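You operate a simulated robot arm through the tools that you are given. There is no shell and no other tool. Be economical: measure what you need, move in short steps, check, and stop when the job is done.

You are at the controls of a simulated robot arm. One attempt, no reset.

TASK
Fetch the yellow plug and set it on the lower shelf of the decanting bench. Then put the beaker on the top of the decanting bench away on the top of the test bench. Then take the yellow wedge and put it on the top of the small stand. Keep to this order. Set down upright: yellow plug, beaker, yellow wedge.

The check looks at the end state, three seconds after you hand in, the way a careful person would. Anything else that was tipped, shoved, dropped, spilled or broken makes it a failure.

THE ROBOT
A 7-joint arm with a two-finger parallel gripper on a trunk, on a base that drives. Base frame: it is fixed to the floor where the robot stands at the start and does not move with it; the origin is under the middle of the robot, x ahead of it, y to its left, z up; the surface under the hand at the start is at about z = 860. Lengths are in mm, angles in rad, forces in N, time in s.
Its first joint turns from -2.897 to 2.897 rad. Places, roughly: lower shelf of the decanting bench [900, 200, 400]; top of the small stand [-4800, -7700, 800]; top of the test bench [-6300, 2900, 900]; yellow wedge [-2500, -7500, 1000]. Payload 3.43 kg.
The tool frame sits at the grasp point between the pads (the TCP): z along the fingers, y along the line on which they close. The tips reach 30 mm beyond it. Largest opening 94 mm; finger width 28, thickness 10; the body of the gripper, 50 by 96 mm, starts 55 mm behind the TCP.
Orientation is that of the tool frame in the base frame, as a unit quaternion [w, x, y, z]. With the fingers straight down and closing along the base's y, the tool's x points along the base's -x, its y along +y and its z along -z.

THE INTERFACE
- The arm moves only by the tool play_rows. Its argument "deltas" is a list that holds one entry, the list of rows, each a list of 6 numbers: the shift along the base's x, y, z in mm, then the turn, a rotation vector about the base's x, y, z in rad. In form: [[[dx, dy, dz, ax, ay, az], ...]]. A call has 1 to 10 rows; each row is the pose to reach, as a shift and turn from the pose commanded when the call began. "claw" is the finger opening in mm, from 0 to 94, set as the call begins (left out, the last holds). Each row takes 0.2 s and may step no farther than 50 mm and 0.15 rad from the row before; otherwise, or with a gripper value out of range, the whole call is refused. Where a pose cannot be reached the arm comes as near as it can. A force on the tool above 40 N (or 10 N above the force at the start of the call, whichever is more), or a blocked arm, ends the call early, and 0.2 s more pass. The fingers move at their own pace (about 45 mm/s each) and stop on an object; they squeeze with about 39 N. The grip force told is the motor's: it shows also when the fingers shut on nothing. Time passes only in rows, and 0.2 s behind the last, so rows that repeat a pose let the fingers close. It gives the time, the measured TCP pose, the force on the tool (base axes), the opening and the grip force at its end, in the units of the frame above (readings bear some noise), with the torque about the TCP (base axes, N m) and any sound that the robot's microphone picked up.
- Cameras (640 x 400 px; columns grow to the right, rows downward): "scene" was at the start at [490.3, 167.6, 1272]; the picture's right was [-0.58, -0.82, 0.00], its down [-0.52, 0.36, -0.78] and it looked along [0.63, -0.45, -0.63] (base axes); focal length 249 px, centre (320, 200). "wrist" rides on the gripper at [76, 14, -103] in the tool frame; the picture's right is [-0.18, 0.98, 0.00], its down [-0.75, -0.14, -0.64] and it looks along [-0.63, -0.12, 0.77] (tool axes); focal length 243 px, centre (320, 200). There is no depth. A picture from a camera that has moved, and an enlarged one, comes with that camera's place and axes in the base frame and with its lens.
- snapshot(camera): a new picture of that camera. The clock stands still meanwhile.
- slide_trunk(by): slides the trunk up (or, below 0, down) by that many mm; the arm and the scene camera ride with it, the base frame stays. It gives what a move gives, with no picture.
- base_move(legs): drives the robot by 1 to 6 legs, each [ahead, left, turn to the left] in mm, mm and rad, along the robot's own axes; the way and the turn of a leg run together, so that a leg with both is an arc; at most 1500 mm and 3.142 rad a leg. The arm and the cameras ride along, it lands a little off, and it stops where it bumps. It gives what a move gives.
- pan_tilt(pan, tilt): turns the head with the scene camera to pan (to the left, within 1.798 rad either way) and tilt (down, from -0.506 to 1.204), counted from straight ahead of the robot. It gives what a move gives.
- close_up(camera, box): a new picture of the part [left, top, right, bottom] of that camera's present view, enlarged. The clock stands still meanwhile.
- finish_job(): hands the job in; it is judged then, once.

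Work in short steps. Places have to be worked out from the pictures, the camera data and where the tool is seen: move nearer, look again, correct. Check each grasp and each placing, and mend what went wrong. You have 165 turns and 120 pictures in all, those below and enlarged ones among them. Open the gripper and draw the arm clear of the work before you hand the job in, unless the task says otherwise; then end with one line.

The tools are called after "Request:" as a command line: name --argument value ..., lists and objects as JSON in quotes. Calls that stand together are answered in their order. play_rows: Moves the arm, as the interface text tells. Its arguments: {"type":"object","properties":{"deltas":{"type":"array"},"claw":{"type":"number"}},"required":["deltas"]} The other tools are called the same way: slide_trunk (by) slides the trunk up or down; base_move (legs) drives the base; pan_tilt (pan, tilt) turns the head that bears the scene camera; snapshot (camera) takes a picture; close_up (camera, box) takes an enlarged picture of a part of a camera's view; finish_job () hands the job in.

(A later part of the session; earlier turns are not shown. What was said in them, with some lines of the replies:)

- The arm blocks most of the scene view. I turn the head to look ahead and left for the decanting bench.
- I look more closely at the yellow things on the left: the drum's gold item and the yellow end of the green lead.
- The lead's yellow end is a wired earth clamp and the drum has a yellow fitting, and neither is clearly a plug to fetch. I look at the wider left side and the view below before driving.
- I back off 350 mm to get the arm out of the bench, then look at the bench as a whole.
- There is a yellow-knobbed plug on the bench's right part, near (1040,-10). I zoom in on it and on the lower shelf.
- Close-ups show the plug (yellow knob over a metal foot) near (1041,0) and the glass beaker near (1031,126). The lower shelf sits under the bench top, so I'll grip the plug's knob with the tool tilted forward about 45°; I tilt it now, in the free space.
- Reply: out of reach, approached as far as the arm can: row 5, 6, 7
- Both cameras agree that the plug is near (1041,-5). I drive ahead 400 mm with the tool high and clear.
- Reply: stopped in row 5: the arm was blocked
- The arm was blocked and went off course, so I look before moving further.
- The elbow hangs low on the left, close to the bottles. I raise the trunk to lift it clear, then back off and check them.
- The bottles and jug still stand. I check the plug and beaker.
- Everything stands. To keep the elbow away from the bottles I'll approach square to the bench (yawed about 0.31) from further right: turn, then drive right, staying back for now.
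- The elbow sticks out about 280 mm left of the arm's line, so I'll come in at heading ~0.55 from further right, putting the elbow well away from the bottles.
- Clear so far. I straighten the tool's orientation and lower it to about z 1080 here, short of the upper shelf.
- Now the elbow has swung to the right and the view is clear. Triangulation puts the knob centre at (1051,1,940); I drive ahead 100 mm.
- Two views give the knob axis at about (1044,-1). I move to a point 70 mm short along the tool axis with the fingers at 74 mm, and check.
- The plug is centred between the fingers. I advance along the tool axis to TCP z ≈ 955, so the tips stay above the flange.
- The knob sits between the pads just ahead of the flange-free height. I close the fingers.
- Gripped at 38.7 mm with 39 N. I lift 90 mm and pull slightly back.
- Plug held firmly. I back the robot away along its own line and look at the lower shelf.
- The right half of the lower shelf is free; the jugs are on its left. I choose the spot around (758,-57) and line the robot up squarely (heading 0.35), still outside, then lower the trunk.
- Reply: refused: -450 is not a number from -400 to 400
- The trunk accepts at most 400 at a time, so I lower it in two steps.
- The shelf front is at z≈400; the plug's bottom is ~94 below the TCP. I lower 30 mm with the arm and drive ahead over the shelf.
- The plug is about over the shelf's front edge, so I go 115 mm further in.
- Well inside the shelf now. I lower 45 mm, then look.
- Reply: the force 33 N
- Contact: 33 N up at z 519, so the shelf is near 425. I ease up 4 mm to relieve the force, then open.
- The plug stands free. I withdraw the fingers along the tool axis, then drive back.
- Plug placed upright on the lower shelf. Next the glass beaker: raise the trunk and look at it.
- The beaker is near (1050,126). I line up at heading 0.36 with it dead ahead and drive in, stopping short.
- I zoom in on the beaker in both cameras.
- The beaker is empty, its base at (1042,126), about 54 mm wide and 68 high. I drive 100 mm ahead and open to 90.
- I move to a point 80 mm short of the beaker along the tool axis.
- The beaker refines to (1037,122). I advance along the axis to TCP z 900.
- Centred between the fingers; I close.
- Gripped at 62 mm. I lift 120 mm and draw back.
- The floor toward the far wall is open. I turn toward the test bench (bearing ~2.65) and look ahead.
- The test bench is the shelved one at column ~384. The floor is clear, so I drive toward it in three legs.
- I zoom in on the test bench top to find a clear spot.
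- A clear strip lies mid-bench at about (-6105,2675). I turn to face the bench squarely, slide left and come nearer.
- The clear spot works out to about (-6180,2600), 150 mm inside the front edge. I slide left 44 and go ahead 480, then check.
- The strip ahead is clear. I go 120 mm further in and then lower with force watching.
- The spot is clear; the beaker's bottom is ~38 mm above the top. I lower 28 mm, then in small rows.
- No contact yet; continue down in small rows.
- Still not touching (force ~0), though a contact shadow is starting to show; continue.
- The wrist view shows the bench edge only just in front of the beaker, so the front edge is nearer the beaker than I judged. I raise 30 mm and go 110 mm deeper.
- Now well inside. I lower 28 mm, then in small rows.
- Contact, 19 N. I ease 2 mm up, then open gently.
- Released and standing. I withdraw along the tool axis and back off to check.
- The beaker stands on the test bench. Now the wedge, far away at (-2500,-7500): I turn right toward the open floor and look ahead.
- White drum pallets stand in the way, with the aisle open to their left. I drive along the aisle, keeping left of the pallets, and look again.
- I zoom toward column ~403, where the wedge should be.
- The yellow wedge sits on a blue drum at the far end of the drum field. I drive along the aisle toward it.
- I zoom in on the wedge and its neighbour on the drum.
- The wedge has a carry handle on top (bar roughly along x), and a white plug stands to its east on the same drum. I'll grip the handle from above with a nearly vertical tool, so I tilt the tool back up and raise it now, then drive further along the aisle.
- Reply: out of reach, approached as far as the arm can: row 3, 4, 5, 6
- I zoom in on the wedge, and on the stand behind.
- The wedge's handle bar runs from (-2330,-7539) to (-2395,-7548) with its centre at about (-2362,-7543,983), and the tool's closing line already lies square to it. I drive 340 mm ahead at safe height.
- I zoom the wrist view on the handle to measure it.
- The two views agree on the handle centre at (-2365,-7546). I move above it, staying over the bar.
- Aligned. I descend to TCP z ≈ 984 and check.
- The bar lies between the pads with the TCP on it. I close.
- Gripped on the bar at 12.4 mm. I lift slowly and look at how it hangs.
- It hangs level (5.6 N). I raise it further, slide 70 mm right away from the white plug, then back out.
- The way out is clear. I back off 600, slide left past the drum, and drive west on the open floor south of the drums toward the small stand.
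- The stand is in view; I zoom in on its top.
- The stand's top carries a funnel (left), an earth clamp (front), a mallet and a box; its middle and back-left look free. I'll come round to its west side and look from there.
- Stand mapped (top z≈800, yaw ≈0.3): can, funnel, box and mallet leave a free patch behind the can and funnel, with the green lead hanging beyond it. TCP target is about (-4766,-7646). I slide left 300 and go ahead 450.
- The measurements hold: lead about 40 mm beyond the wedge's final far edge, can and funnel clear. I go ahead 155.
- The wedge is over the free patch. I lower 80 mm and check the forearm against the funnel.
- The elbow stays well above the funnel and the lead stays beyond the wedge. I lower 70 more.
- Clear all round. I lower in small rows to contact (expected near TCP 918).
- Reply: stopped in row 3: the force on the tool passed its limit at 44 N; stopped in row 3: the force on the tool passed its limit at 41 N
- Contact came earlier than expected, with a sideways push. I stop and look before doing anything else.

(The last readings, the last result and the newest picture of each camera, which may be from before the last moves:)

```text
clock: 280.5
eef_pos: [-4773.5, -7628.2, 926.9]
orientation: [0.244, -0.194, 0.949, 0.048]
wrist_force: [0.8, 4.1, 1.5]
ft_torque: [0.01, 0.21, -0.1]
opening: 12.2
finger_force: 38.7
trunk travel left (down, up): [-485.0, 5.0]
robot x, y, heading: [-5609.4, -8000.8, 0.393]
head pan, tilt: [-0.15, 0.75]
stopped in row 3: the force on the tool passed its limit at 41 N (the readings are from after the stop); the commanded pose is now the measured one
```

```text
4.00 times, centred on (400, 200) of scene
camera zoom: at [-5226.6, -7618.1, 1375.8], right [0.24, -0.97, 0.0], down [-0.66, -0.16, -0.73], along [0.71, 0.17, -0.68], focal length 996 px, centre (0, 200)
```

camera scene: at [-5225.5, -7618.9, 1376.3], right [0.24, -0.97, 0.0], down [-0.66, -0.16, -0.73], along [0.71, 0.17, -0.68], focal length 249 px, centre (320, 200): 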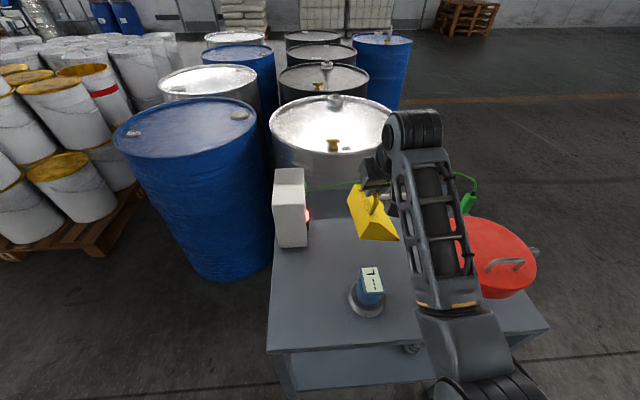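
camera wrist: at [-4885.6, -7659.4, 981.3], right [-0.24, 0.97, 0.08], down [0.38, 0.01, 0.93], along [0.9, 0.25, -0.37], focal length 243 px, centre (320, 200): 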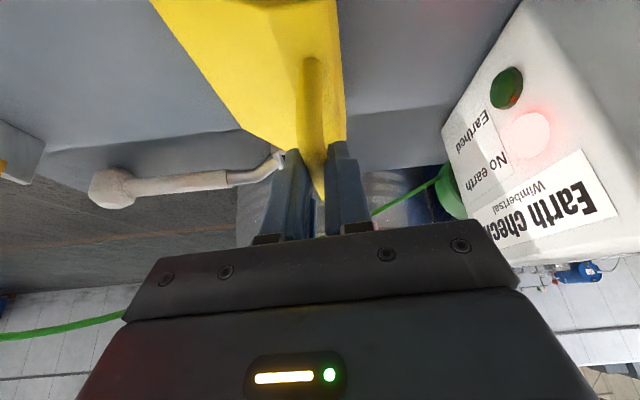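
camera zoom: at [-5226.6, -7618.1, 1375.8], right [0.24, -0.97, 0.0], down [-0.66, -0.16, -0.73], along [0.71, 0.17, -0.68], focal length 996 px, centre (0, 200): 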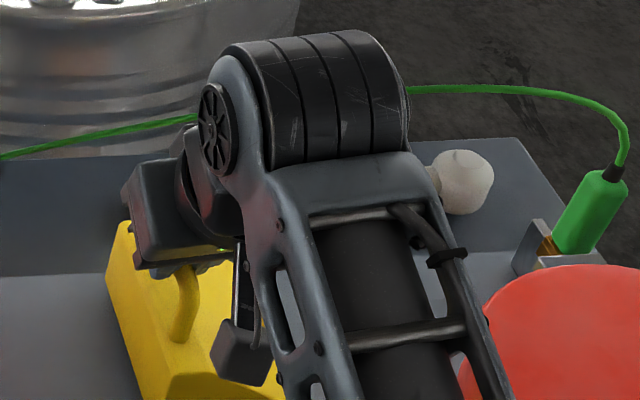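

The wedge had swung in the grip while carried (toe low); the touchdown on its toe is righting it. I follow that motion, down 9 mm and left 10 mm, in small rows.

Request:
play_rows --deltas '[[[-1, 3, -3, 0, 0, 0], [-2, 6, -6, 0, 0, 0], [-2, 6, -6, 0, 0, 0]]]'

Request:
snapshot --camera "wrist"

```text
clock: 281.3
eef_pos: [-4773.7, -7622.2, 921.6]
orientation: [0.243, -0.193, 0.949, 0.047]
wrist_force: [-5.0, 4.4, 3.3]
ft_torque: [0.14, -0.24, 0.18]
opening: 12.5
finger_force: 38.9
trunk travel left (down, up): [-485.0, 5.0]
robot x, y, heading: [-5611.8, -8000.9, 0.388]
head pan, tilt: [-0.15, 0.75]
```

```text
10 pictures are left
camera wrist: at [-4887.5, -7653.4, 975.5], right [-0.24, 0.97, 0.08], down [0.38, 0.01, 0.93], along [0.9, 0.25, -0.37], focal length 243 px, centre (320, 200)
```

wrist: 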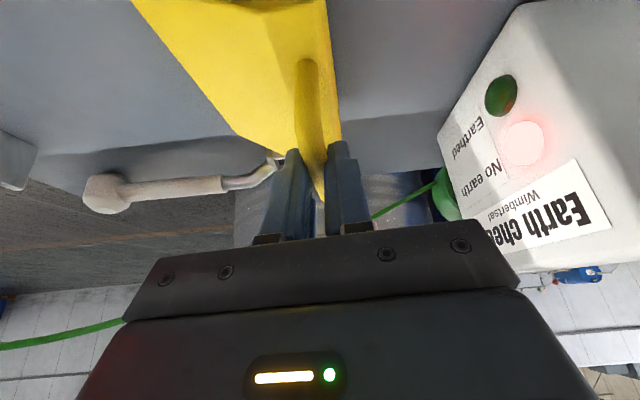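

It now matches its pose at the grasp, nearly flat. One more small step, then open to 40.

Request:
play_rows --deltas '[[[-1, 2, -3, 0, 0, 0], [-1, 2, -3, 0, 0, 0]]]'

Request:
play_rows --deltas '[[[0, 0, 0, 0, 0, 0], [0, 0, 0, 0, 0, 0], [0, 0, 0, 0, 0, 0]]]' --claw 44

Request:
snapshot --camera "wrist"

```text
clock: 281.9
eef_pos: [-4774.8, -7619.6, 918.5]
orientation: [0.243, -0.193, 0.949, 0.047]
wrist_force: [-6.6, 5.8, 6.7]
ft_torque: [0.17, -0.31, 0.21]
opening: 12.5
finger_force: 39.6
trunk travel left (down, up): [-485.0, 5.0]
robot x, y, heading: [-5612.6, -7995.9, 0.399]
head pan, tilt: [-0.15, 0.75]
```

```text
clock: 282.7
eef_pos: [-4774.0, -7620.5, 917.4]
orientation: [0.244, -0.194, 0.949, 0.048]
wrist_force: [-0.1, -0.3, -1.2]
ft_torque: [0.0, -0.01, 0.04]
opening: 43.9
finger_force: 0.1
trunk travel left (down, up): [-485.0, 5.0]
robot x, y, heading: [-5614.7, -8000.6, 0.395]
head pan, tilt: [-0.15, 0.75]
```

```text
9 pictures are left
camera wrist: at [-4887.7, -7652.0, 972.2], right [-0.23, 0.97, 0.08], down [0.38, 0.01, 0.93], along [0.9, 0.25, -0.37], focal length 243 px, centre (320, 200)
```

wrist: 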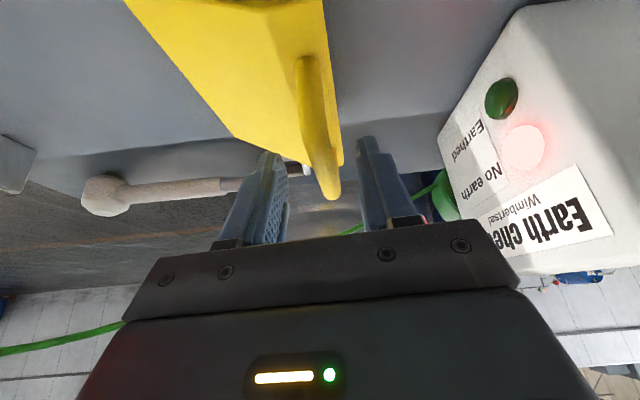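

The wedge sits flat and free between the fingers. I raise the hand straight up, then back away and check.

Request:
play_rows --deltas '[[[0, 0, 15, 0, 0, 0], [0, 0, 35, 0, 0, 0], [0, 0, 60, 0, 0, 0], [0, 0, 90, 0, 0, 0], [0, 0, 120, 0, 0, 0], [0, 0, 150, 0, 0, 0], [0, 0, 150, 0, 0, 0]]]'

Request:
base_move --legs '[[-550, 0, 0]]'

Request:
pan_tilt --pan 0.0 --tilt 0.5

Request:
snapshot --camera "scene"

```text
clock: 284.3
eef_pos: [-4775.2, -7619.9, 1069.5]
orientation: [0.243, -0.193, 0.949, 0.047]
wrist_force: [0.7, -0.2, -0.1]
ft_torque: [-0.02, 0.0, 0.0]
opening: 44.1
finger_force: 0.1
trunk travel left (down, up): [-485.0, 5.0]
robot x, y, heading: [-5615.5, -8000.4, 0.391]
head pan, tilt: [-0.15, 0.75]
```

```text
clock: 287.4
eef_pos: [-5284.9, -7831.0, 1069.5]
orientation: [0.243, -0.192, 0.95, 0.047]
wrist_force: [0.0, -0.3, 0.1]
ft_torque: [0.02, -0.01, 0.0]
opening: 43.9
finger_force: 0.1
trunk travel left (down, up): [-485.0, 5.0]
robot x, y, heading: [-6124.4, -8210.8, 0.389]
head pan, tilt: [-0.15, 0.75]
```

```text
clock: 288.2
eef_pos: [-5286.1, -7830.6, 1069.5]
orientation: [0.243, -0.191, 0.95, 0.046]
wrist_force: [-0.1, -0.2, 0.1]
ft_torque: [0.01, 0.0, 0.04]
opening: 43.7
finger_force: 0.0
trunk travel left (down, up): [-485.0, 5.0]
robot x, y, heading: [-6125.9, -8210.7, 0.385]
head pan, tilt: [0.0, 0.499]
```

```text
8 pictures are left
camera scene: at [-5731.4, -7814.2, 1398.2], right [0.38, -0.93, 0.0], down [-0.44, -0.18, -0.88], along [0.81, 0.33, -0.48], focal length 249 px, centre (320, 200)
```

scene: 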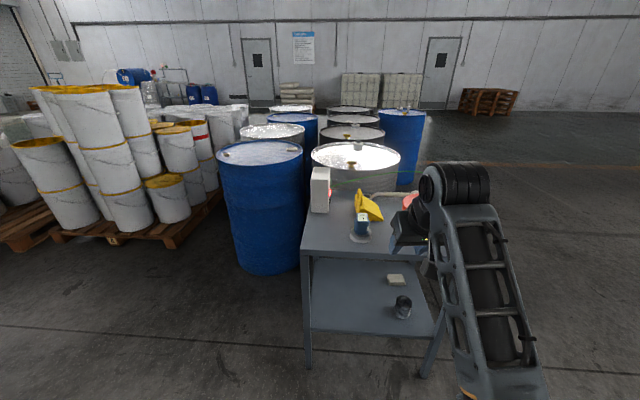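

Request:
close_up --camera "scene" --box '[296, 150, 456, 250]'

Request:
base_move --legs '[[0, -350, 0]]'

Request:
close_up --camera "scene" --box '[200, 140, 392, 260]'

```text
4.00 times, centred on (376, 200) of scene
camera zoom: at [-5731.4, -7814.2, 1398.2], right [0.38, -0.93, 0.0], down [-0.44, -0.18, -0.88], along [0.81, 0.33, -0.48], focal length 996 px, centre (96, 200)
```

zoom: 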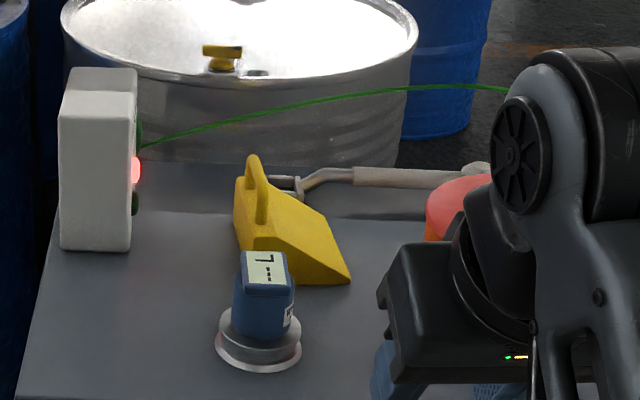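

```text
clock: 290.5
eef_pos: [-5154.3, -8145.1, 1070.0]
orientation: [0.244, -0.197, 0.949, 0.048]
wrist_force: [-0.2, -0.6, 0.2]
ft_torque: [0.0, 0.01, -0.02]
opening: 43.7
finger_force: 0.1
trunk travel left (down, up): [-485.0, 5.0]
robot x, y, heading: [-5984.5, -8534.5, 0.401]
head pan, tilt: [0.0, 0.499]
```

```text
3.33 times, centred on (296, 200) of scene
camera zoom: at [-5601.6, -8132.6, 1398.3], right [0.39, -0.92, 0.0], down [-0.44, -0.19, -0.88], along [0.81, 0.34, -0.48], focal length 830 px, centre (400, 200)
```

zoom: 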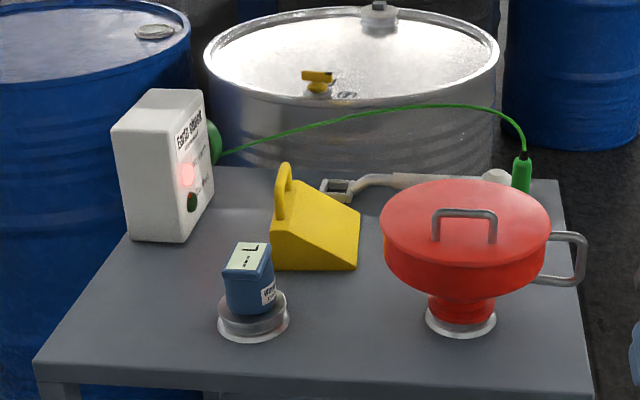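

The wedge stands flat on the small stand with its neighbours undisturbed. The plug and beaker were checked earlier, the gripper is open and the arm is clear, so I hand in.

Request:
finish_job

```text
The job is handed in.
```

All three are set down upright, in the order you gave: the yellow plug on the lower shelf of the decanting bench, the beaker on the test bench top, and the yellow wedge on the small stand. Early on the arm was blocked, and its elbow may have pressed on a sample bottle on the decanting bench; the bottles and jug were still standing when I checked, and I saw nothing tipped or spilled.
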